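You operate a simulated robot arm through the tools that you are given. There is no shell and no other tool. Be economical: measure what you need, move in short steps, check, and stop when the job is done.

You are at the controls of a simulated robot arm. One attempt, no reset.

JOB
Refill the settling tank and leave its water clear.
Fine: green and yellow drain cocks shut first; open the inlet valve less than halfway (wider stirs up the silt); shut it once the tank is full to the overflow, no murky water over it; the baffles stay.

It is judged by the outcome, as a careful person would: the job done as asked, and still so three seconds after it is handed in. It fails if anything else is knocked over, pushed out of place, dropped, spilled or broken.

ROBOT AND FRAMES
A 7-joint arm with a fingered hand, fixed in place. Base frame: the origin is at the foot of the arm, x ahead of it, y to its left, z up. Units: mm, rad, N and s.
With the tool pointing down near the work surface it reaches from about 100 to 600 mm from the base axis. Its first joint turns from -1.204 to 3.002 rad. Payload 3.4 kg.
The TCP is the grasp point between the finger pads, 25 mm short of the fingertips. In the tool frame z runs along the fingers and y along their closing line. Largest opening 88 mm; the body of the gripper starts 29 mm behind the TCP. The gripper is a hand of 5 fingers: y runs from the thumb to the fingers, the wrist lies at [-13, -97, -162] in the tool frame.
Orientation is that of the tool frame in the base frame, as a unit quaternion [x, y, z, w]. With the fingers straight down and the wrist toward the robot, the tool's x, y and z point along [0, 1, 0], [1, 0, 0] and [0, 0, -1] of the base frame.

CONTROLS
- The arm moves only by the tool jog_arm. Its argument "series" is a list of rows, each a list of 6 numbers: the turn, a rotation vector about the tool's x, y, z in rad, then the shift along the tool's x, y, z in mm. In form: [[wx, wy, wz, x, y, z], ...]. A call has 1 to 8 rows; each row shifts and turns the commanded pose from where the row before left it, along the tool's axes as they then stand. Rows are played at 5 a second. More than 50 mm and 0.15 rad between two rows, and nothing of the call is played. Where a pose cannot be reached the arm comes as near as it can. A force on the tool above 90 N (or 10 N above the force at the start of the call, whichever is more), or a blocked arm, ends the call early, and 0.2 s more pass. In this call time passes only in rows, and 0.2 s behind the last. The reply holds the time, the measured pose of the TCP, the force on the tool along the base axes, the opening and the grip force, in the units named above and with some noise, with the torque about the TCP (base axes, N m) and any sound that the robot's microphone picked up, and new pictures: "show" is both (left out), scene, wrist or none.
- Cameras (640 x 400 px; columns grow to the right, rows downward): "scene" is fixed at [217.3, -654.7, 1409.8]; the picture's right is [0.88, -0.48, 0.00], its down [-0.27, -0.49, -0.83] and it looks along [0.40, 0.73, -0.56] (base axes); focal length 214 px, centre (320, 200). "wrist" rides on the gripper at [59, -79, -105] in the tool frame; the picture's right is [-0.73, 0.32, -0.61], its down [-0.62, -0.68, 0.38] and it looks along [-0.29, 0.66, 0.70] (tool axes); focal length 234 px, centre (320, 200). There is no depth. A picture from a camera that has moved, and an enlarged one, comes with that camera's place and axes in the base frame and with its lens. The place of the scene camera against the robot may be out by one fixed shift of up to 12 mm in any direction.
- raise_lower(by): slides the trunk up (or, below 0, down) by that many mm; the arm rides with it, the base frame stays. It gives what a move gives, with no picture.
- curl_fingers(index, middle, ring, little, thumb_bend, thumb_turn): sets how far each is bent, from 0 (flat) to 100 (curled in); at 30 the hand is open as for a grip, at 70 the pads meet at the TCP. One left out holds its place. A second passes; each finger stops where it meets its share of the squeeze, and holds until it gets a number again. It is the only way to open and close the hand. It gives what a move gives, with no picture; readings hold the bend of each and the force on index, middle, ring, little, thumb and palm. thumb_turn goes from beside the hand (0) to across from the fingers (100), as for a grip.
- inspect(camera, box): a new picture of the part [left, top, right, bottom] of that camera's present view, enlarged. It takes no simulated time.
- close_job(): hands the job in; it is judged then, once.

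Go step by step. Nothing tells you positions but the pictures and the camera data: compare them with the known pose of the tool, close in by small moves and look again before you grip or let go. The budget is 120 turns and 200 pictures, counting those below and the enlarged ones. Unless the task says otherwise, let go and move clear before handing in, and close with one line.

The tools are called after ">>>" by a JSON object that holds its "name" and its "arguments". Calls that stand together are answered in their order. jog_arm: Moves the arm, as the interface text tells. Its arguments: {"type":"object","properties":{"series":{"type":"array"},"show":{"type":"string","enum":["both","scene","wrist","none"]}},"required":["series"]} The other tools are called the same way: raise_lower (by) slides the trunk up or down; curl_fingers (index, middle, ring, little, thumb_bend, thumb_turn) moves the fingers one by one; inspect (camera, box) takes an enlarged picture of a part of a camera's view; close_job () hands the job in.

At the start:

```text
time_s: 0.0
position: [340.3, -303.1, 1299.6]
tool_rot: [0.707, 0.707, 0.0, 0.0]
ft_force: [0.4, 0.1, 1.0]
moment: [0.01, -0.01, 0.02]
opening: 87.6
gripper_force: 0.0
shape: jaw
bend: [30.0, 30.0, 30.0, 30.0, 30.0, 98.0]
finger forces: [0.0, 0.0, 0.0, 0.0, 0.0, 0.0]
trunk travel left (down, up): [-555.0, 385.0]
```

scene: 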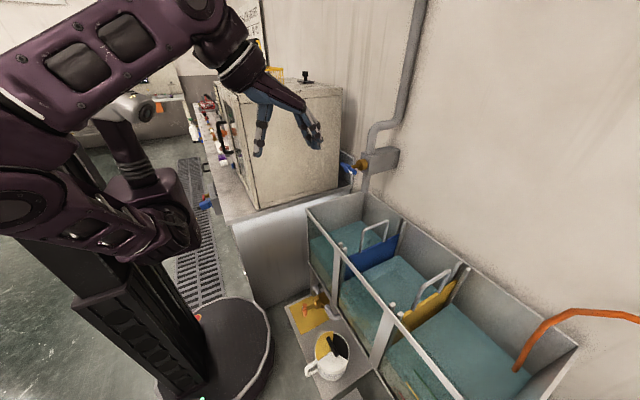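
wrist: 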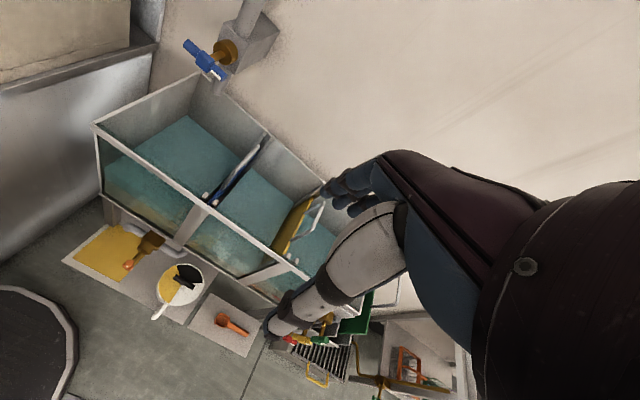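

I see a three-chamber tank with baffles (blue, yellow), a blue inlet valve at the far left end on the wall, and drain cocks on the near side on coloured plates. I'll enlarge the views before moving.

>>> {"name": "inspect", "arguments": {"camera": "wrist", "box": [60, 200, 400, 400]}}

>>> {"name": "inspect", "arguments": {"camera": "scene", "box": [260, 260, 420, 400]}}

>>> {"name": "inspect", "arguments": {"camera": "wrist", "box": [140, 0, 320, 120]}}

>>> {"name": "inspect", "arguments": {"camera": "scene", "box": [320, 120, 420, 200]}}

```text
1.88 times, centred on (230, 300) of wrist
camera zoom: at [261.2, -244.0, 1402.4], right [0.32, -0.73, 0.61], down [-0.68, -0.62, -0.38], along [0.66, -0.29, -0.7], focal length 441 px, centre (489, 12)
```

zoom: 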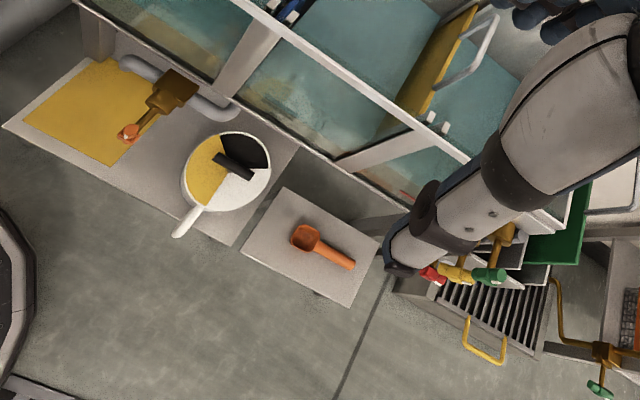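

```text
2.86 times, centred on (340, 330) of scene
camera zoom: at [217.3, -654.7, 1409.8], right [0.88, -0.48, 0.0], down [-0.27, -0.49, -0.83], along [0.4, 0.73, -0.56], focal length 613 px, centre (263, -171)
```

zoom: 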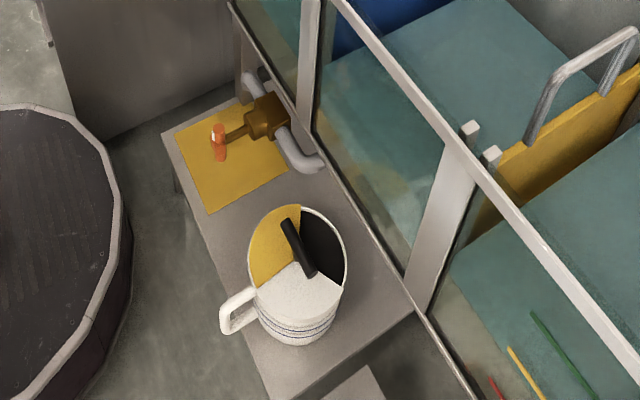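

```text
3.33 times, centred on (230, 60) of wrist
camera zoom: at [261.2, -244.0, 1402.4], right [0.32, -0.73, 0.61], down [-0.68, -0.62, -0.38], along [0.66, -0.29, -0.7], focal length 781 px, centre (620, 667)
```

zoom: 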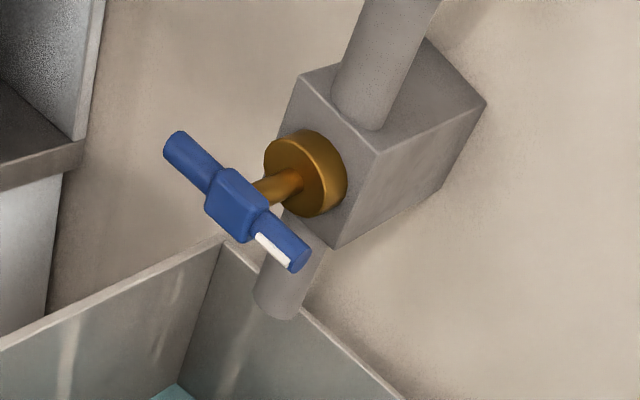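

```text
5.00 times, centred on (370, 160) of scene
camera zoom: at [217.3, -654.7, 1409.8], right [0.88, -0.48, 0.0], down [-0.27, -0.49, -0.83], along [0.4, 0.73, -0.56], focal length 1072 px, centre (70, 400)
```

zoom: 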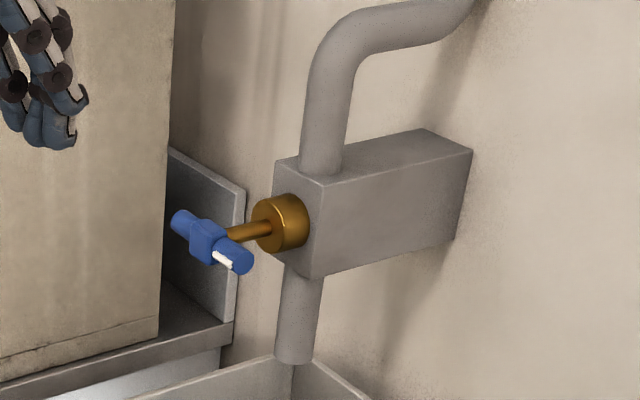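

Triangulation puts the blue inlet handle near [675, -44, 1048] and the tank top near z 837, with x from 540 to 860 and y from 50 to -750. The red, yellow and green cocks are hidden by the thumb, so I'll turn the hand clockwise to see them.

>>> {"name": "jog_arm", "arguments": {"series": [[0, 0, 0.14, 0, 0, 0], [0, 0, 0.14, 0, 0, 0], [0, 0, 0.14, 0, 0, 0], [0, 0, 0.14, 0, 0, 0], [0, 0, 0.14, 0, 0, 0]]}}

```text
time_s: 1.2
position: [353.3, -323.1, 1245.4]
tool_rot: [0.907, 0.421, 0.002, 0.0]
ft_force: [-0.2, 1.0, -1.2]
moment: [-0.02, 0.0, -0.02]
opening: 87.7
gripper_force: 0.0
shape: jaw
bend: [30.0, 30.0, 30.0, 30.0, 30.0, 98.0]
finger forces: [0.0, 0.0, 0.1, 0.1, 0.0, 0.0]
out of reach, approached as far as the arm can: row 2, 3, 4, 5
trunk travel left (down, up): [-555.0, 385.0]
camera wrist: at [329.6, -226.2, 1348.8], right [-0.22, -0.76, 0.61], down [-0.92, -0.04, -0.39], along [0.32, -0.64, -0.7], focal length 234 px, centre (320, 200)
```

scene: 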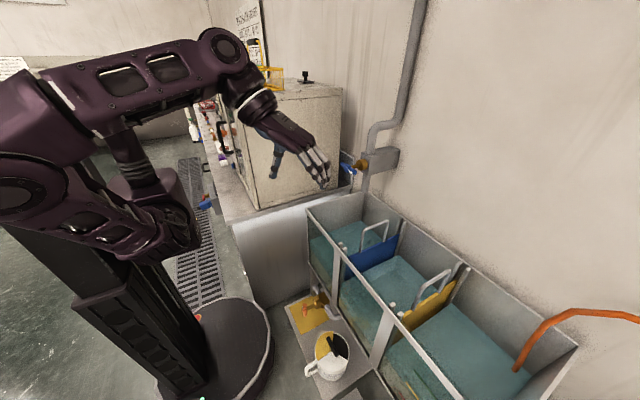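
wrist: 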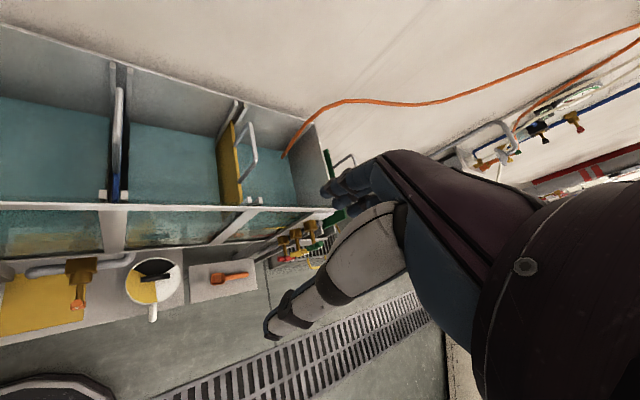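

The cocks sit beside the right end of the tank, partly behind the thumb. I'll enlarge that area.

>>> {"name": "inspect", "arguments": {"camera": "wrist", "box": [200, 120, 380, 290]}}

>>> {"name": "inspect", "arguments": {"camera": "wrist", "box": [0, 180, 280, 340]}}

>>> {"name": "inspect", "arguments": {"camera": "wrist", "box": [420, 70, 640, 210]}}

```text
2.35 times, centred on (290, 205) of wrist
camera zoom: at [329.6, -226.2, 1348.8], right [-0.22, -0.76, 0.61], down [-0.92, -0.04, -0.39], along [0.32, -0.64, -0.7], focal length 551 px, centre (391, 188)
```

zoom: 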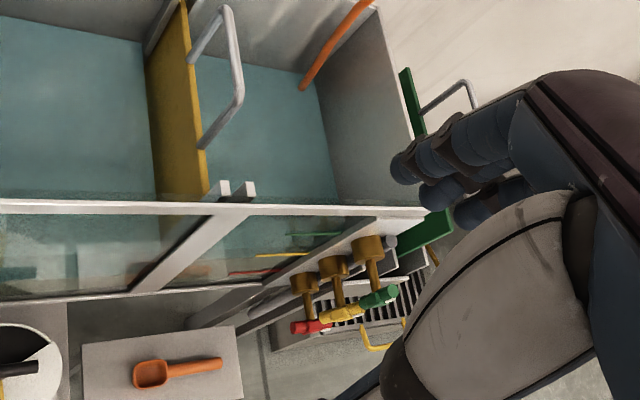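

```text
2.29 times, centred on (140, 260) of wrist
camera zoom: at [329.6, -226.2, 1348.8], right [-0.22, -0.76, 0.61], down [-0.92, -0.04, -0.39], along [0.32, -0.64, -0.7], focal length 535 px, centre (731, 63)
```

zoom: 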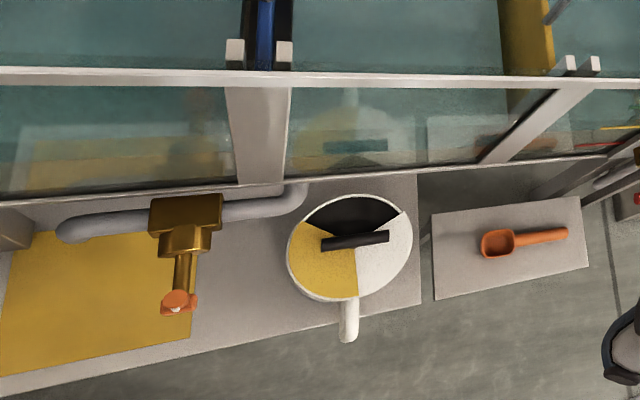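

```text
2.86 times, centred on (530, 140) of wrist
camera zoom: at [329.6, -226.2, 1348.8], right [-0.22, -0.76, 0.61], down [-0.92, -0.04, -0.39], along [0.32, -0.64, -0.7], focal length 669 px, centre (-280, 371)
```

zoom: 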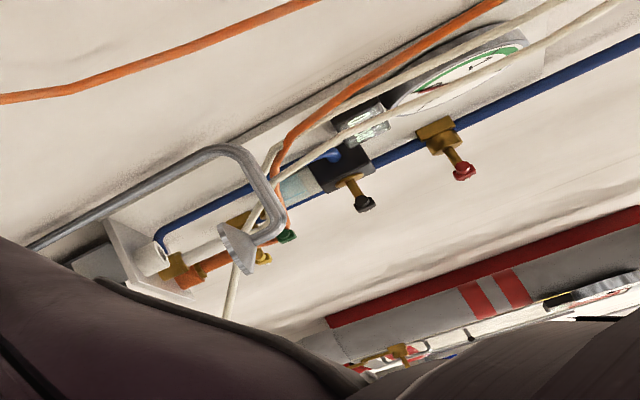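

Three T-handle cocks (red, yellow, green) stick out of the tank's front near the right end. Green is near [437, -705, 750]. I'll lower the trunk for a closer look.

>>> {"name": "raise_lower", "arguments": {"by": -200}}

>>> {"name": "jog_arm", "arguments": {"series": [[0, 0, 0.0, 0, 0, 0]]}}

```text
time_s: 3.4
position: [353.2, -321.6, 1045.8]
tool_rot: [0.906, 0.423, 0.001, 0.001]
ft_force: [0.8, 0.1, 0.8]
moment: [0.05, -0.02, -0.01]
opening: 87.7
gripper_force: 0.0
shape: jaw
bend: [30.0, 30.0, 30.0, 30.0, 30.0, 98.0]
finger forces: [0.0, 0.1, 0.0, 0.0, 0.0, 0.0]
trunk travel left (down, up): [-355.0, 585.0]
```

```text
time_s: 3.8
position: [352.0, -322.0, 1045.7]
tool_rot: [0.906, 0.423, 0.002, 0.0]
ft_force: [-0.3, -0.6, 0.0]
moment: [0.03, -0.01, 0.01]
opening: 87.6
gripper_force: 0.0
shape: jaw
bend: [30.0, 30.0, 30.0, 30.0, 30.0, 98.0]
finger forces: [0.0, 0.0, 0.1, 0.0, 0.1, 0.0]
trunk travel left (down, up): [-355.0, 585.0]
camera wrist: at [328.7, -225.9, 1149.2], right [-0.22, -0.76, 0.61], down [-0.92, -0.04, -0.39], along [0.32, -0.64, -0.7], focal length 234 px, centre (320, 200)
```

scene: 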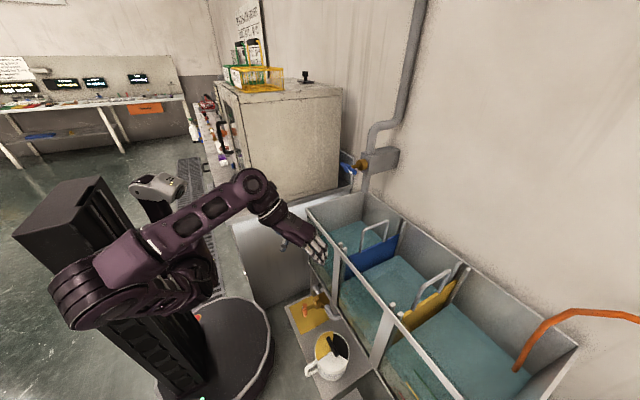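
wrist: 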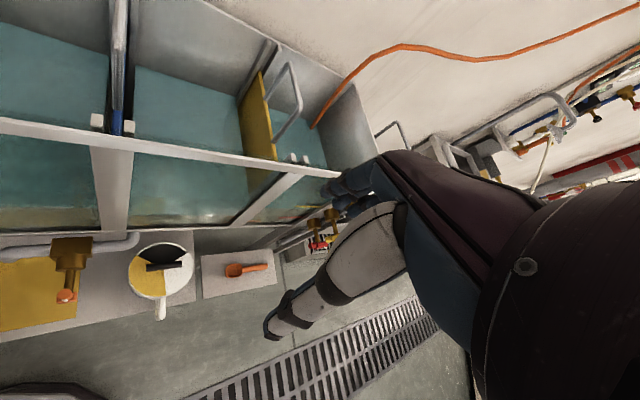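

I'll fold the thumb aside for a clear view and move toward the cocks.

>>> {"name": "curl_fingers", "arguments": {"thumb_turn": 0, "thumb_bend": 0}}

>>> {"name": "jog_arm", "arguments": {"series": [[0, 0, 0, -27, 30, 0], [0, 0, 0, -27, 30, 0], [0, 0, 0, -27, 30, 0], [0, 0, 0, -27, 30, 0], [0, 0, 0, -27, 30, 0]]}}

```text
time_s: 4.8
position: [351.4, -322.4, 1045.1]
tool_rot: [0.906, 0.423, 0.002, 0.001]
ft_force: [0.4, 0.0, -0.5]
moment: [-0.03, 0.0, 0.06]
opening: 129.8
gripper_force: 0.0
shape: fingers
bend: [30.0, 30.0, 30.0, 30.0, 0.0, 0.0]
finger forces: [0.1, 0.1, 0.1, 0.1, 0.0, 0.0]
trunk travel left (down, up): [-355.0, 585.0]
```

```text
time_s: 6.0
position: [378.9, -524.4, 1045.4]
tool_rot: [0.906, 0.423, 0.001, 0.0]
ft_force: [-0.2, -0.2, 0.4]
moment: [0.03, 0.03, -0.02]
opening: 129.9
gripper_force: 0.2
shape: fingers
bend: [30.0, 30.0, 30.0, 30.0, 0.0, 0.0]
finger forces: [0.0, 0.1, 0.0, 0.0, 0.1, 0.1]
trunk travel left (down, up): [-355.0, 585.0]
camera wrist: at [355.5, -427.9, 1148.5], right [-0.22, -0.76, 0.61], down [-0.92, -0.04, -0.39], along [0.32, -0.64, -0.7], focal length 234 px, centre (320, 200)
```

scene: 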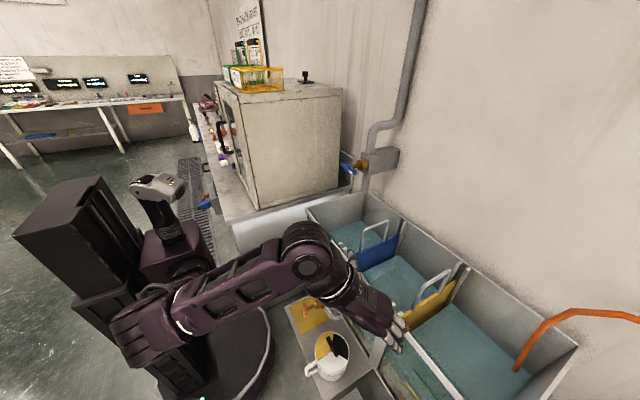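
wrist: 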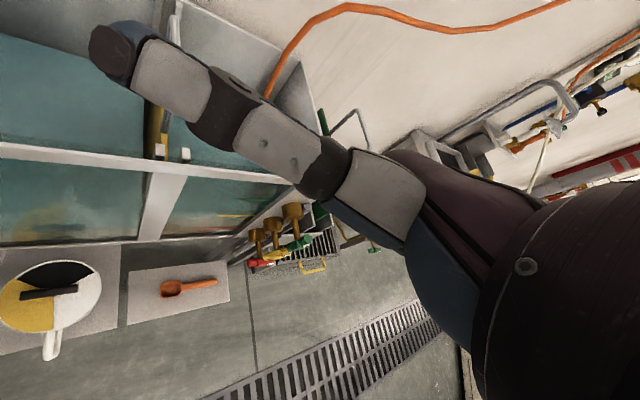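

>>> {"name": "inspect", "arguments": {"camera": "wrist", "box": [180, 180, 400, 300]}}

```text
2.91 times, centred on (290, 240) of wrist
camera zoom: at [355.5, -427.9, 1148.5], right [-0.22, -0.76, 0.61], down [-0.92, -0.04, -0.39], along [0.32, -0.64, -0.7], focal length 681 px, centre (407, 84)
```

zoom: 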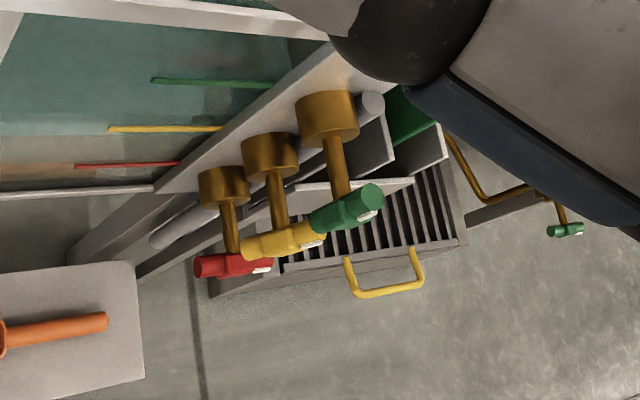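

Three cocks are stacked on the tank's right-hand post: green on top, then yellow, then red, with matching level lines on the glass. I'll check the details and the wall sign for how shut looks.

>>> {"name": "inspect", "arguments": {"camera": "wrist", "box": [230, 195, 330, 280]}}

>>> {"name": "inspect", "arguments": {"camera": "scene", "box": [225, 0, 285, 60]}}

>>> {"name": "inspect", "arguments": {"camera": "scene", "box": [320, 200, 600, 400]}}

```text
4.71 times, centred on (280, 238) of wrist
camera zoom: at [355.5, -427.9, 1148.5], right [-0.22, -0.76, 0.61], down [-0.92, -0.04, -0.39], along [0.32, -0.64, -0.7], focal length 1102 px, centre (508, 24)
```

zoom: 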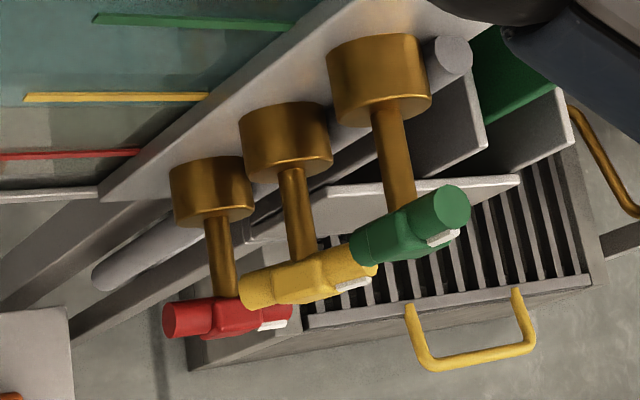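

```text
6.67 times, centred on (255, 30) of scene
camera zoom: at [217.3, -654.7, 1409.8], right [0.88, -0.48, 0.0], down [-0.27, -0.49, -0.83], along [0.4, 0.73, -0.56], focal length 1430 px, centre (753, 1333)
```

zoom: 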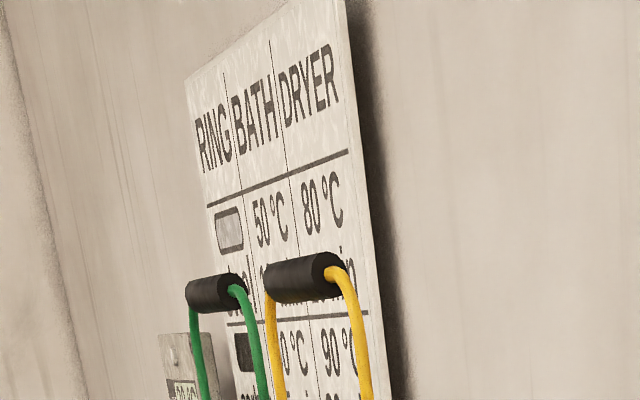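

```text
2.00 times, centred on (460, 300) of scene
camera zoom: at [217.3, -654.7, 1409.8], right [0.88, -0.48, 0.0], down [-0.27, -0.49, -0.83], along [0.4, 0.73, -0.56], focal length 429 px, centre (40, 0)
```

zoom: 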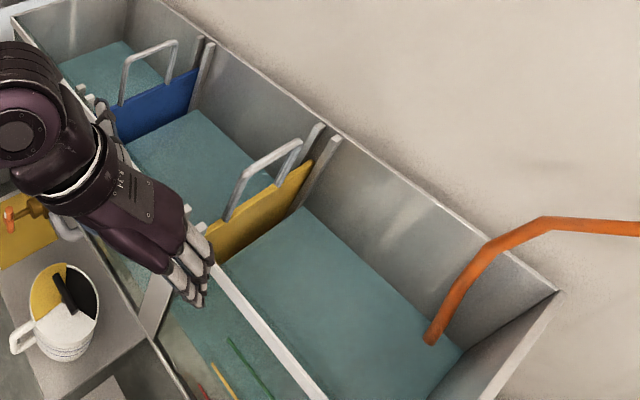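

I computed the bars on the x≈437 plane. Green sits at z≈746 with its bar vertical and the white mark up. Yellow is at z≈650, tilted slightly. Red is at z≈560 and horizontal with its mark toward -y, which looks shut. Shutting should therefore be clockwise as seen from the robot, so I'll orient the hand and lower it for green.

>>> {"name": "jog_arm", "arguments": {"series": [[0, 0, 0.13, 0, 0, 0], [0, 0, 0.13, 0, 0, 0], [0, 0, 0.13, 0, 0, 0], [0, 0, 0.13, 0, 0, 0]], "show": "none"}}

>>> {"name": "curl_fingers", "arguments": {"thumb_turn": 98, "thumb_bend": 30}}

>>> {"name": "raise_lower", "arguments": {"by": -150}}

>>> {"name": "jog_arm", "arguments": {"series": [[0, 0, 0, 0, 0, 0]]}}

```text
time_s: 7.0
position: [379.8, -520.3, 1045.6]
tool_rot: [0.985, 0.175, 0.002, 0.001]
ft_force: [-0.6, -0.2, 0.5]
moment: [-0.01, 0.03, 0.02]
opening: 129.8
gripper_force: 0.0
shape: fingers
bend: [30.0, 30.0, 30.0, 30.0, 0.0, 0.0]
finger forces: [0.1, 0.0, 0.0, 0.0, 0.1, 0.0]
trunk travel left (down, up): [-355.0, 585.0]
```

```text
time_s: 8.0
position: [379.8, -521.8, 1044.4]
tool_rot: [0.985, 0.175, 0.002, 0.0]
ft_force: [0.5, 0.8, -0.1]
moment: [0.0, 0.02, 0.0]
opening: 85.3
gripper_force: 0.0
shape: fingers
bend: [30.0, 30.0, 30.0, 30.0, 30.0, 95.0]
finger forces: [0.0, 0.1, 0.0, 0.0, 0.0, 0.0]
trunk travel left (down, up): [-355.0, 585.0]
```

```text
time_s: 9.7
position: [380.4, -521.7, 895.1]
tool_rot: [0.984, 0.176, 0.001, 0.0]
ft_force: [-0.3, -0.4, -0.6]
moment: [-0.02, 0.03, 0.0]
opening: 85.4
gripper_force: 0.1
shape: fingers
bend: [30.0, 30.0, 30.0, 30.0, 30.0, 95.0]
finger forces: [0.0, 0.1, 0.0, 0.0, 0.0, 0.1]
trunk travel left (down, up): [-205.0, 735.0]
```

```text
time_s: 10.1
position: [379.3, -522.8, 895.6]
tool_rot: [0.984, 0.176, 0.001, 0.0]
ft_force: [-0.4, 0.1, -0.1]
moment: [-0.01, 0.01, 0.0]
opening: 85.1
gripper_force: 0.0
shape: fingers
bend: [30.0, 30.0, 30.0, 30.0, 30.0, 95.0]
finger forces: [0.0, 0.1, 0.1, 0.1, 0.1, 0.1]
trunk travel left (down, up): [-205.0, 735.0]
camera wrist: at [406.7, -427.5, 999.3], right [-0.57, -0.55, 0.6], down [-0.82, 0.42, -0.39], along [-0.04, -0.72, -0.7], focal length 234 px, centre (320, 200)
```

scene: 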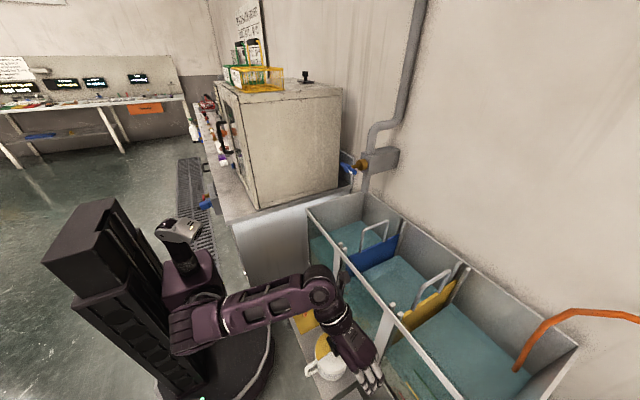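
wrist: 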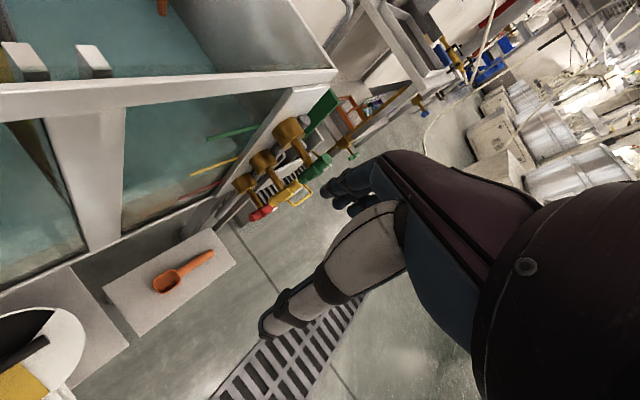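

>>> {"name": "inspect", "arguments": {"camera": "wrist", "box": [190, 95, 350, 235]}}

```text
2.86 times, centred on (270, 165) of wrist
camera zoom: at [406.7, -427.5, 999.3], right [-0.57, -0.55, 0.6], down [-0.82, 0.42, -0.39], along [-0.04, -0.72, -0.7], focal length 669 px, centre (463, 300)
```

zoom: 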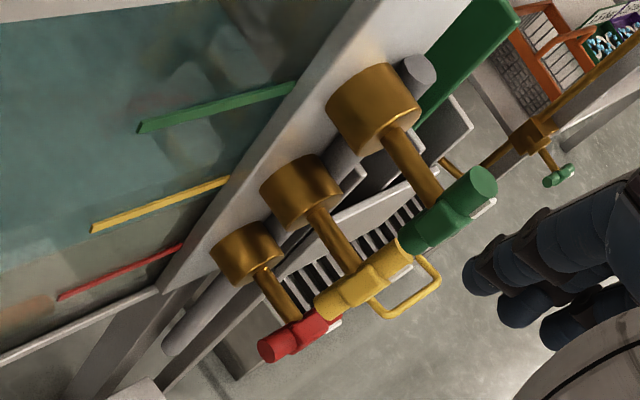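

Refined estimates: green is at [436, -706, 750] and vertical, and yellow is at z≈665, about 25° above horizontal. Red is at z≈569, slightly below horizontal. I'll bring the backs of the fingers next to green's upper arm.

>>> {"name": "jog_arm", "arguments": {"series": [[0, 0, 0, 1, 31, 27], [0, 0, 0, 1, 31, 27], [0, 0, 0, 1, 31, 20]]}}

>>> {"name": "inspect", "arguments": {"camera": "wrist", "box": [210, 100, 450, 260]}}

>>> {"name": "inspect", "arguments": {"camera": "scene", "box": [340, 300, 500, 400]}}

```text
time_s: 10.9
position: [415.6, -608.7, 824.5]
tool_rot: [0.985, 0.175, 0.002, -0.001]
ft_force: [-1.4, 0.2, 1.1]
moment: [-0.01, 0.02, 0.0]
opening: 85.0
gripper_force: 0.0
shape: fingers
bend: [30.0, 30.0, 30.0, 30.0, 30.0, 95.0]
finger forces: [0.0, 0.1, 0.1, 0.0, 0.1, 0.0]
trunk travel left (down, up): [-205.0, 735.0]
camera wrist: at [441.7, -513.8, 926.4], right [-0.57, -0.55, 0.6], down [-0.82, 0.42, -0.39], along [-0.04, -0.72, -0.7], focal length 234 px, centre (320, 200)
```

scene: 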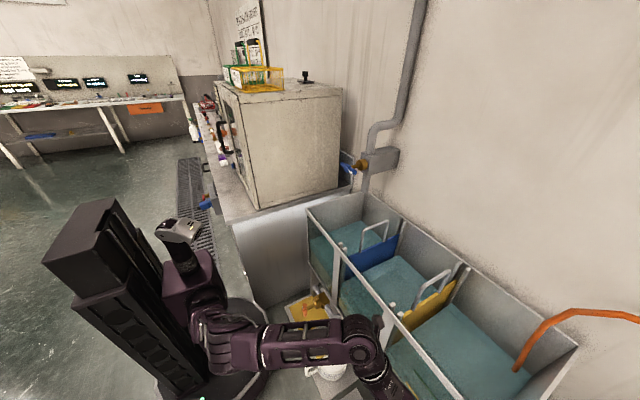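
wrist: 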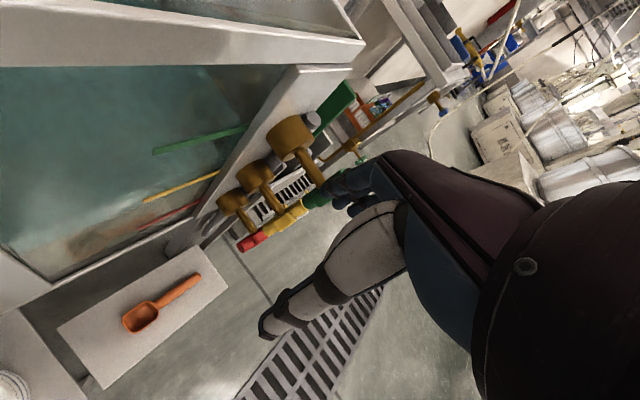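

```text
2.50 times, centred on (330, 180) of wrist
camera zoom: at [441.7, -513.8, 926.4], right [-0.57, -0.55, 0.6], down [-0.82, 0.42, -0.39], along [-0.04, -0.72, -0.7], focal length 585 px, centre (295, 250)
```

zoom: 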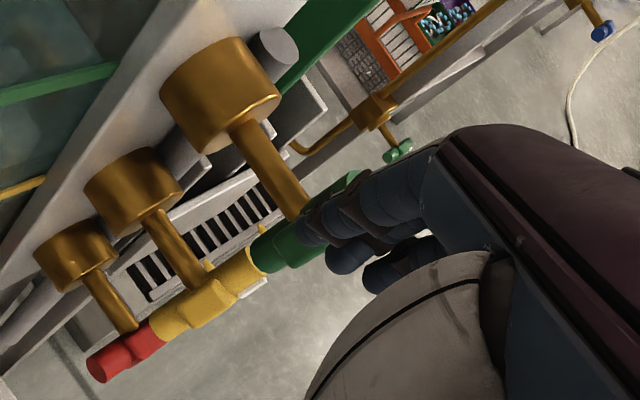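

```text
4.00 times, centred on (420, 350) of scene
camera zoom: at [217.3, -654.7, 1409.8], right [0.88, -0.48, 0.0], down [-0.27, -0.49, -0.83], along [0.4, 0.73, -0.56], focal length 858 px, centre (-80, -400)
```

zoom: 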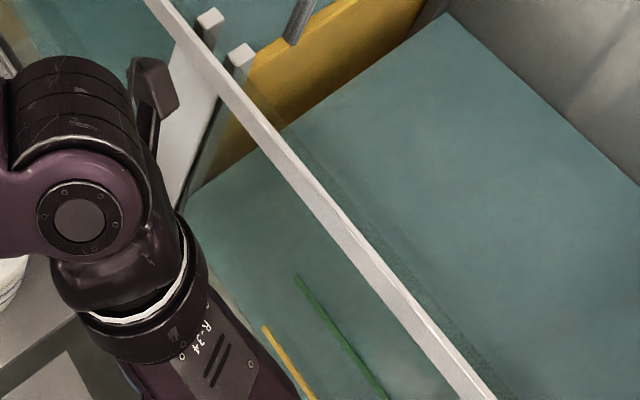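

The fingertips sit just on the +y side of green's upper arm. I'll lower by 35 mm and nudge it toward -y.

>>> {"name": "jog_arm", "arguments": {"series": [[0, 0, 0, 0, 0, 18], [0, 0, 0, 0, 0, 17], [0, 0, 0, -5, 14, 0], [0, 0, 0, -5, 14, 0], [0, 0, 0, -5, 14, 0]], "show": "wrist"}}

>>> {"name": "inspect", "arguments": {"camera": "wrist", "box": [210, 100, 450, 260]}}

```text
time_s: 12.1
position: [413.0, -652.7, 788.7]
tool_rot: [0.985, 0.175, 0.002, 0.001]
ft_force: [-5.1, 7.7, 0.3]
moment: [0.09, 0.03, -0.15]
opening: 78.7
gripper_force: 4.9
shape: fingers
bend: [36.0, 35.0, 30.0, 30.0, 30.0, 95.0]
finger forces: [4.5, 5.6, 0.0, 0.0, 0.0, 0.0]
trunk travel left (down, up): [-205.0, 735.0]
camera wrist: at [440.5, -557.5, 891.5], right [-0.57, -0.55, 0.61], down [-0.82, 0.42, -0.39], along [-0.04, -0.72, -0.7], focal length 234 px, centre (320, 200)
```

wrist: 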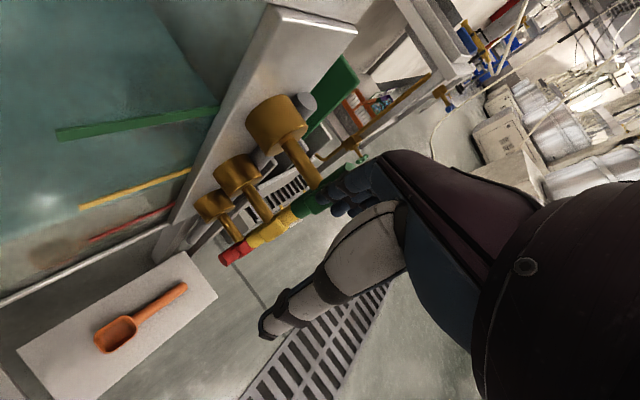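

```text
2.50 times, centred on (330, 180) of wrist
camera zoom: at [440.5, -557.5, 891.5], right [-0.57, -0.55, 0.61], down [-0.82, 0.42, -0.39], along [-0.04, -0.72, -0.7], focal length 585 px, centre (295, 250)
```

zoom: 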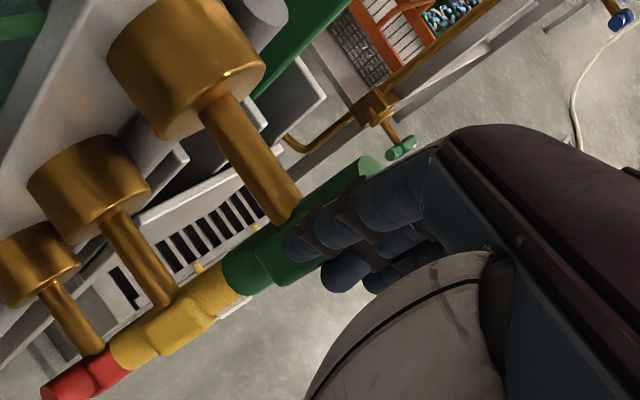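

Index and middle are touching the handle and giving slightly, at about 8 N. I'll push on a little and see whether the handle turns.

>>> {"name": "jog_arm", "arguments": {"series": [[0, 0, 0, -4, 11, 0], [0, 0, 0, -4, 11, 1]], "show": "none"}}

>>> {"name": "inspect", "arguments": {"camera": "wrist", "box": [210, 100, 450, 260]}}

```text
time_s: 12.7
position: [415.2, -671.5, 788.6]
tool_rot: [0.984, 0.176, 0.002, 0.003]
ft_force: [-2.6, 16.4, 7.1]
moment: [0.15, -0.08, 0.22]
opening: 61.2
gripper_force: 8.0
shape: fingers
bend: [52.0, 30.0, 30.0, 30.0, 30.0, 95.0]
finger forces: [16.7, 0.0, 0.0, 0.0, 0.1, 0.0]
trunk travel left (down, up): [-205.0, 735.0]
```

```text
2.50 times, centred on (330, 180) of wrist
camera zoom: at [441.0, -576.7, 892.1], right [-0.57, -0.55, 0.61], down [-0.82, 0.42, -0.39], along [-0.04, -0.72, -0.69], focal length 585 px, centre (295, 250)
```

zoom: 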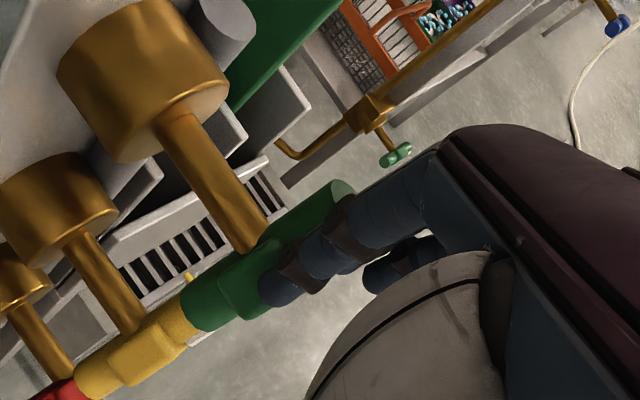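

The handle did not move. The index finger just yielded at 16 N and slipped, so finger-back pushing is too weak. I'll back off, turn the hand to point along the stem (+x), and grip and twist the bar instead.

>>> {"name": "jog_arm", "arguments": {"series": [[0, 0, 0, 10, -30, 0], [0, 0, 0, 10, -30, 0], [0, 0, 0, 0, 0, -40], [0, 0, 0, -37, -14, -20], [0, 0, 0, -37, -14, 0], [0, 0, 0.12, -37, -14, 0], [0, 0, 0.12, 0, 0, 0], [0, 0, 0.115, 0, 0, 0]], "show": "none"}}

>>> {"name": "jog_arm", "arguments": {"series": [[0, 0.145, 0, 0, 0, 0], [0, 0.145, 0, 0, 0, 0], [0, 0.145, 0, 0, 0, 0], [0, 0.145, 0, 0, 0, 0], [0, 0.145, 0, 0, 0, 0], [0, 0.145, 0, 0, 0, 0]]}}

```text
time_s: 14.5
position: [295.0, -611.2, 846.6]
tool_rot: [1.0, -0.003, 0.002, 0.0]
ft_force: [-0.1, 0.2, 0.0]
moment: [-0.02, -0.02, 0.0]
opening: 85.1
gripper_force: 0.0
shape: fingers
bend: [30.0, 30.0, 30.0, 30.0, 30.0, 96.0]
finger forces: [0.1, 0.0, 0.0, 0.0, 0.1, 0.0]
trunk travel left (down, up): [-205.0, 735.0]
```

```text
time_s: 15.9
position: [294.5, -612.7, 846.2]
tool_rot: [0.906, -0.002, 0.424, -0.001]
ft_force: [0.3, 0.7, -0.5]
moment: [-0.01, -0.04, 0.02]
opening: 85.2
gripper_force: 0.1
shape: fingers
bend: [30.0, 30.0, 30.0, 30.0, 30.0, 96.0]
finger forces: [0.0, 0.1, 0.0, 0.0, 0.0, 0.0]
trunk travel left (down, up): [-205.0, 735.0]
camera wrist: at [251.2, -532.6, 956.6], right [-0.93, -0.32, -0.17], down [-0.1, 0.68, -0.72], along [0.35, -0.66, -0.67], focal length 234 px, centre (320, 200)
```

scene: 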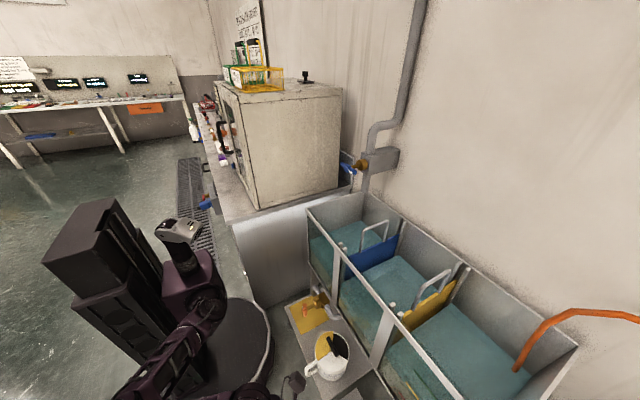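
wrist: 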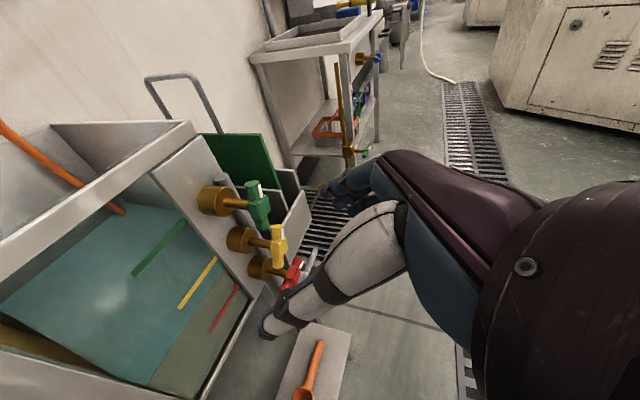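

A much better viewpoint; I'll enlarge the handles.

>>> {"name": "inspect", "arguments": {"camera": "wrist", "box": [190, 165, 330, 295]}}

```text
3.08 times, centred on (260, 230) of wrist
camera zoom: at [251.2, -532.6, 956.6], right [-0.93, -0.32, -0.17], down [-0.1, 0.68, -0.72], along [0.35, -0.66, -0.67], focal length 720 px, centre (505, 108)
```

zoom: 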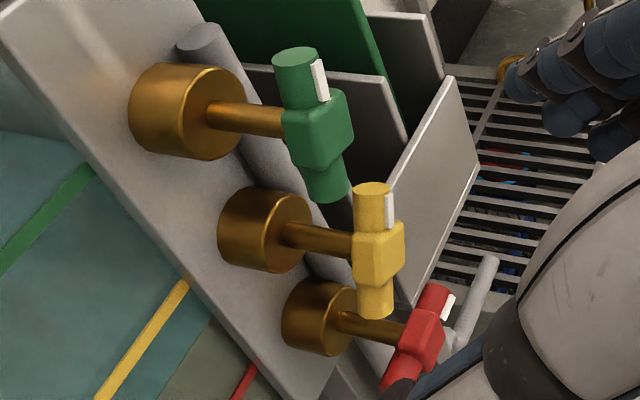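

Clear now: green is near vertical (open), yellow partly open, and red about horizontal (shut). I'll finish pointing the hand along +x and line up in front of green.

>>> {"name": "jog_arm", "arguments": {"series": [[0, 0.14, 0, 0, 0, 0], [0, 0.14, 0, 0, 0, 0], [0, 0.14, 0, 0, 0, 0], [0, 0.14, 0, 0, 0, 0], [0, 0.14, 0, 0, 0, 0], [0, 0, 0, -31, 31, 10], [0, 0, 0, -31, 31, 10], [0, 0, 0, -31, 31, 10]]}}

```text
time_s: 17.7
position: [324.6, -705.6, 752.0]
tool_rot: [0.706, -0.001, 0.708, 0.001]
ft_force: [1.1, 0.7, 0.2]
moment: [-0.01, -0.01, -0.02]
opening: 85.3
gripper_force: 0.2
shape: fingers
bend: [30.0, 30.0, 30.0, 30.0, 30.0, 96.0]
finger forces: [0.1, 0.0, 0.0, 0.0, 0.0, 0.0]
trunk travel left (down, up): [-205.0, 735.0]
camera wrist: at [218.7, -624.9, 809.4], right [-0.61, -0.32, -0.73], down [0.39, 0.68, -0.62], along [0.69, -0.66, -0.29], focal length 234 px, centre (320, 200)
```

scene: 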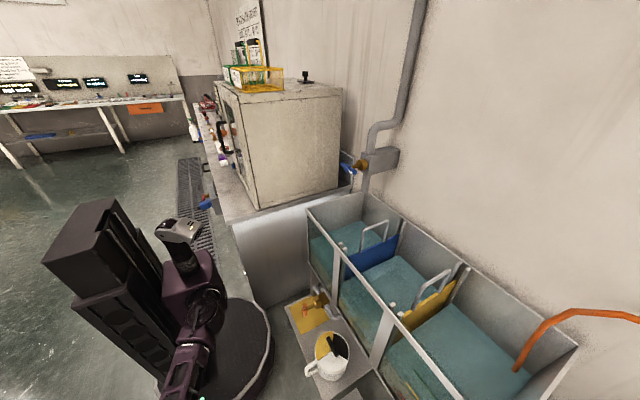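
wrist: 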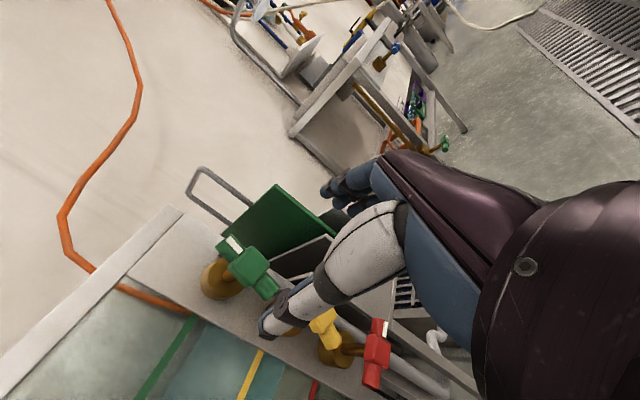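

>>> {"name": "inspect", "arguments": {"camera": "wrist", "box": [190, 160, 450, 400]}}

```text
1.67 times, centred on (320, 280) of wrist
camera zoom: at [218.7, -624.9, 809.4], right [-0.61, -0.32, -0.73], down [0.39, 0.68, -0.62], along [0.69, -0.66, -0.29], focal length 390 px, centre (320, 67)
```

zoom: 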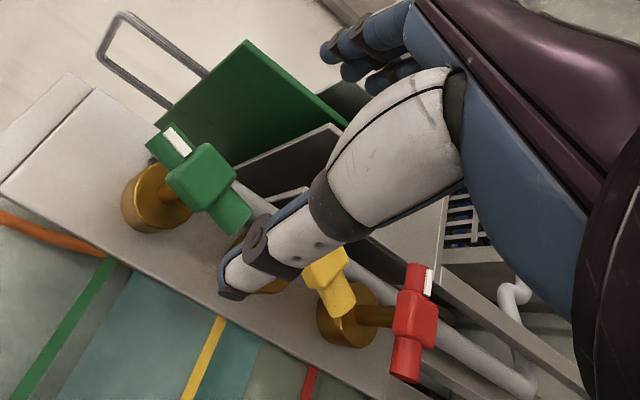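

Red reads exactly horizontal, so horizontal is shut. Green is about 13° from vertical at [437, -708, 753]. I'll align the roll and advance partway.

>>> {"name": "jog_arm", "arguments": {"series": [[0, 0, 0.1, 0, 0, 0], [0, 0, 0.1, 0, 2, 20], [0, 0, 0, 0, 0, 30], [0, 0, 0, 0, 0, 20]], "show": "wrist"}}

>>> {"name": "inspect", "arguments": {"camera": "wrist", "box": [190, 160, 450, 400]}}

```text
time_s: 18.7
position: [394.4, -707.5, 753.0]
tool_rot: [0.703, -0.071, 0.705, -0.069]
ft_force: [-0.4, -0.1, 0.1]
moment: [0.0, -0.02, 0.01]
opening: 85.3
gripper_force: 0.1
shape: fingers
bend: [30.0, 30.0, 30.0, 30.0, 30.0, 96.0]
finger forces: [0.0, 0.0, 0.0, 0.1, 0.0, 0.1]
trunk travel left (down, up): [-205.0, 735.0]
camera wrist: at [289.1, -641.4, 824.4], right [-0.61, -0.17, -0.78], down [0.39, 0.79, -0.47], along [0.69, -0.59, -0.41], focal length 234 px, centre (320, 200)
```

wrist: 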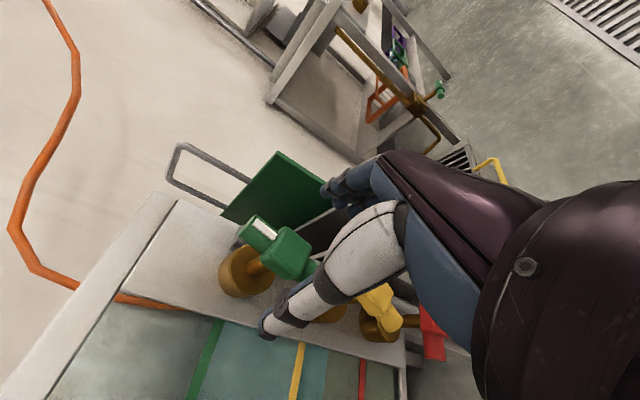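

```text
1.67 times, centred on (320, 280) of wrist
camera zoom: at [289.1, -641.4, 824.4], right [-0.61, -0.17, -0.78], down [0.39, 0.79, -0.47], along [0.69, -0.59, -0.41], focal length 390 px, centre (320, 67)
```

zoom: 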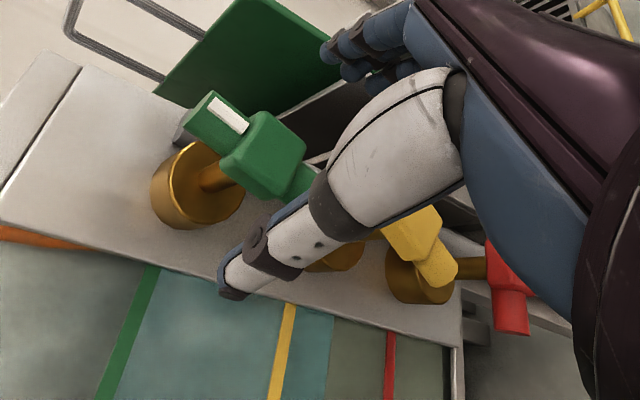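

The handle sits between thumb and fingers. I'll advance until the TCP is on the bar.

>>> {"name": "jog_arm", "arguments": {"series": [[0, 0, 0, 1, 0, 20], [0, 0, 0, 1, 0, 20]], "show": "wrist"}}

>>> {"name": "inspect", "arguments": {"camera": "wrist", "box": [190, 160, 450, 400]}}

```text
time_s: 19.3
position: [435.0, -710.3, 754.4]
tool_rot: [0.703, -0.072, 0.704, -0.07]
ft_force: [-0.3, 0.3, -0.3]
moment: [0.03, 0.03, -0.02]
opening: 85.2
gripper_force: 0.0
shape: fingers
bend: [30.0, 30.0, 30.0, 30.0, 30.0, 96.0]
finger forces: [0.1, 0.0, 0.0, 0.0, 0.0, 0.0]
trunk travel left (down, up): [-205.0, 735.0]
camera wrist: at [329.5, -643.1, 825.8], right [-0.61, -0.17, -0.78], down [0.39, 0.79, -0.47], along [0.69, -0.59, -0.41], focal length 234 px, centre (320, 200)
```

wrist: 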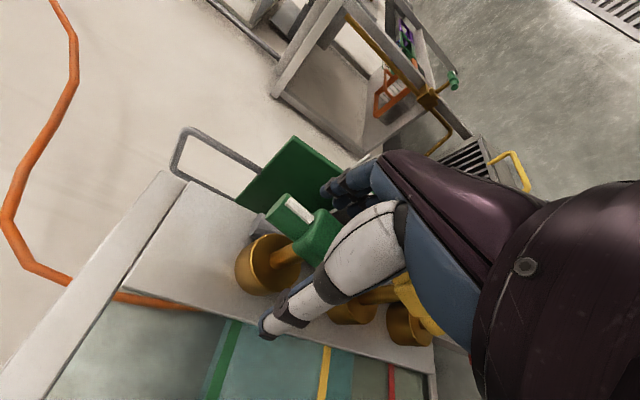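

```text
1.67 times, centred on (320, 280) of wrist
camera zoom: at [329.5, -643.1, 825.8], right [-0.61, -0.17, -0.78], down [0.39, 0.79, -0.47], along [0.69, -0.59, -0.41], focal length 390 px, centre (320, 67)
```

zoom: 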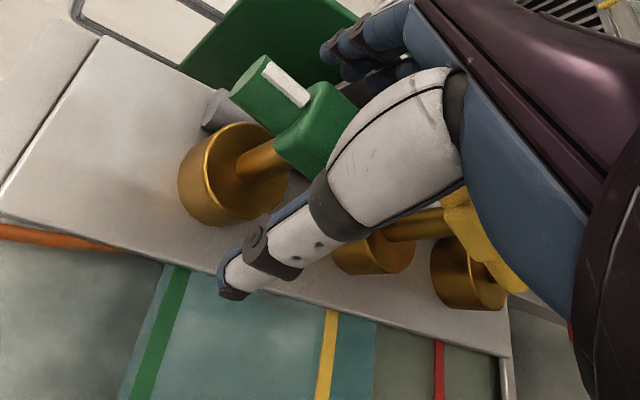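

Closing the hand on the green handle.

>>> {"name": "curl_fingers", "arguments": {"index": 75, "middle": 75, "ring": 75, "little": 75, "thumb_bend": 75}}

>>> {"name": "inspect", "arguments": {"camera": "wrist", "box": [190, 160, 450, 400]}}

```text
time_s: 20.3
position: [436.8, -707.8, 755.7]
tool_rot: [0.703, -0.07, 0.705, -0.07]
ft_force: [6.7, 6.2, 0.3]
moment: [-0.01, -0.15, -0.05]
opening: 0.0
gripper_force: 10.2
shape: fingers
bend: [74.0, 75.0, 74.0, 74.0, 70.0, 99.0]
finger forces: [3.1, 1.3, 3.0, 3.5, 9.4, 0.0]
trunk travel left (down, up): [-205.0, 735.0]
```

```text
1.67 times, centred on (320, 280) of wrist
camera zoom: at [331.4, -641.3, 826.2], right [-0.61, -0.17, -0.78], down [0.38, 0.79, -0.48], along [0.7, -0.59, -0.41], focal length 390 px, centre (320, 67)
```

zoom: 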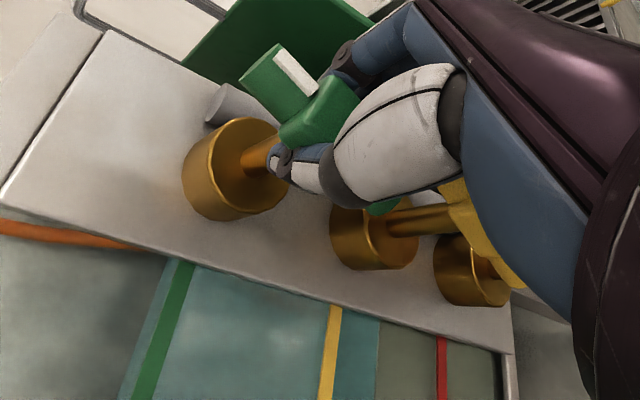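

The grip cages the bar around its stem. I'll try a small clockwise twist and check.

>>> {"name": "jog_arm", "arguments": {"series": [[0, 0, 0.1, 0, 0, 0], [0, 0, 0.1, 0, 0, 0], [0, 0, 0.1, 0, 0, 0]], "show": "none"}}

>>> {"name": "inspect", "arguments": {"camera": "wrist", "box": [190, 160, 450, 400]}}

```text
time_s: 21.1
position: [436.2, -706.0, 754.7]
tool_rot: [0.685, -0.176, 0.685, -0.175]
ft_force: [12.8, 7.3, -0.2]
moment: [-0.09, -0.13, -0.07]
opening: 0.1
gripper_force: 11.6
shape: fingers
bend: [74.0, 74.0, 74.0, 74.0, 69.0, 99.0]
finger forces: [3.0, 1.8, 3.7, 4.2, 10.2, 0.1]
trunk travel left (down, up): [-205.0, 735.0]
```

```text
1.67 times, centred on (320, 280) of wrist
camera zoom: at [331.1, -665.3, 842.1], right [-0.61, 0.07, -0.79], down [0.38, 0.9, -0.22], along [0.7, -0.44, -0.57], focal length 390 px, centre (320, 67)
```

zoom: 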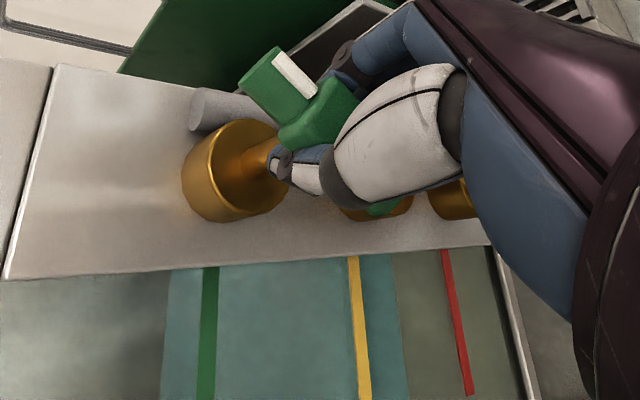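

The handle turns with the hand. I'll keep twisting and watch for the stop.

>>> {"name": "jog_arm", "arguments": {"series": [[0, 0, 0.12, 0, 0, 0], [0, 0, 0.12, 0, 0, 0], [0, 0, 0.12, 0, 0, 0], [0, 0, 0.12, 0, 0, 0], [0, 0, 0.12, 0, 0, 0]], "show": "none"}}

>>> {"name": "inspect", "arguments": {"camera": "wrist", "box": [190, 160, 450, 400]}}

```text
time_s: 22.3
position: [437.4, -706.6, 753.8]
tool_rot: [0.601, -0.371, 0.604, -0.369]
ft_force: [13.5, 10.8, 1.1]
moment: [-0.12, -0.04, -0.13]
opening: 0.0
gripper_force: 12.3
shape: fingers
bend: [74.0, 74.0, 74.0, 74.0, 69.0, 100.0]
finger forces: [3.5, 2.0, 3.6, 4.0, 11.1, 0.0]
trunk travel left (down, up): [-205.0, 735.0]
```

```text
1.67 times, centred on (320, 280) of wrist
camera zoom: at [330.7, -721.9, 849.4], right [-0.61, 0.5, -0.62], down [0.38, 0.86, 0.33], along [0.7, -0.04, -0.72], focal length 390 px, centre (320, 67)
```

zoom: 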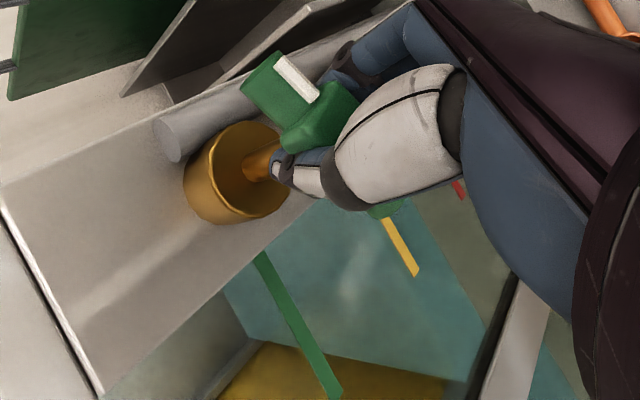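

Working well. The bar is about 65° turned; continuing to horizontal and the stop.

>>> {"name": "jog_arm", "arguments": {"series": [[0, 0, 0.12, 0, 0, 0], [0, 0, 0.12, 0, 0, 0], [0, 0, 0.1, 0, 0, 0], [0, 0, 0.07, 0, 0, 0]], "show": "none"}}

>>> {"name": "inspect", "arguments": {"camera": "wrist", "box": [190, 160, 450, 400]}}

```text
time_s: 23.3
position: [435.5, -704.8, 755.0]
tool_rot: [0.532, -0.466, 0.532, -0.465]
ft_force: [12.5, 9.1, 0.0]
moment: [-0.2, 0.03, -0.13]
opening: 0.1
gripper_force: 11.8
shape: fingers
bend: [74.0, 74.0, 74.0, 74.0, 69.0, 100.0]
finger forces: [3.6, 1.8, 3.4, 5.0, 9.7, 0.0]
out of reach, approached as far as the arm can: row 4
trunk travel left (down, up): [-205.0, 735.0]
```

```text
1.67 times, centred on (320, 280) of wrist
camera zoom: at [330.8, -752.8, 839.4], right [-0.61, 0.68, -0.42], down [0.38, 0.71, 0.59], along [0.7, 0.2, -0.69], focal length 390 px, centre (320, 67)
```

zoom: 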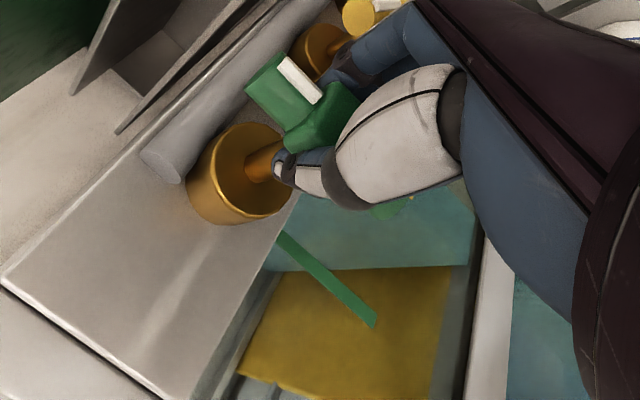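

Green is now about 10-15° short of horizontal, but the wrist has hit its limit. I'll release, shift to the white (-y) arm of the bar, and pinch there to press it down the last few millimetres.

>>> {"name": "curl_fingers", "arguments": {"index": 30, "middle": 30, "ring": 30, "little": 30, "thumb_bend": 30}}

>>> {"name": "jog_arm", "arguments": {"series": [[0, 0, -0.12, 0, 0, 0], [0, 0, -0.13, 0, 0, 0], [0, 0, 0, 23, 6, 0]], "show": "wrist"}}

>>> {"name": "inspect", "arguments": {"camera": "wrist", "box": [190, 160, 450, 400]}}

```text
time_s: 24.3
position: [434.0, -707.6, 754.3]
tool_rot: [0.53, -0.467, 0.533, -0.466]
ft_force: [0.6, 0.4, 1.1]
moment: [0.0, -0.03, 0.0]
opening: 83.4
gripper_force: 0.4
shape: fingers
bend: [31.0, 30.0, 30.0, 30.0, 30.0, 96.0]
finger forces: [1.0, 0.4, 0.0, 0.0, 0.0, 0.1]
trunk travel left (down, up): [-205.0, 735.0]
```

```text
time_s: 25.1
position: [433.6, -730.3, 757.5]
tool_rot: [0.585, -0.396, 0.586, -0.396]
ft_force: [0.4, 0.0, -0.1]
moment: [-0.02, -0.02, 0.01]
opening: 84.8
gripper_force: 0.0
shape: fingers
bend: [30.0, 30.0, 30.0, 30.0, 30.0, 96.0]
finger forces: [0.0, 0.1, 0.0, 0.0, 0.0, 0.1]
trunk travel left (down, up): [-205.0, 735.0]
camera wrist: at [327.8, -755.4, 851.0], right [-0.6, 0.55, -0.57], down [0.39, 0.83, 0.4], along [0.7, 0.02, -0.72], focal length 234 px, centre (320, 200)
```

wrist: 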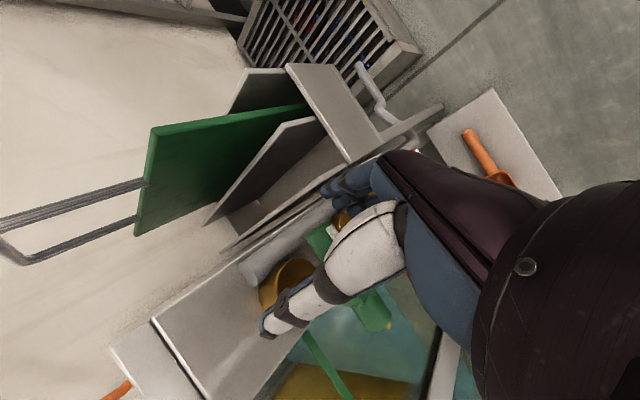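

```text
1.67 times, centred on (320, 280) of wrist
camera zoom: at [327.8, -755.4, 851.0], right [-0.6, 0.55, -0.57], down [0.39, 0.83, 0.4], along [0.7, 0.02, -0.72], focal length 390 px, centre (320, 67)
```

zoom: 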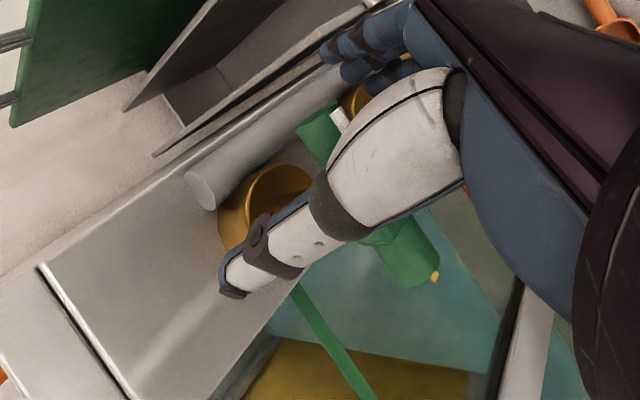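

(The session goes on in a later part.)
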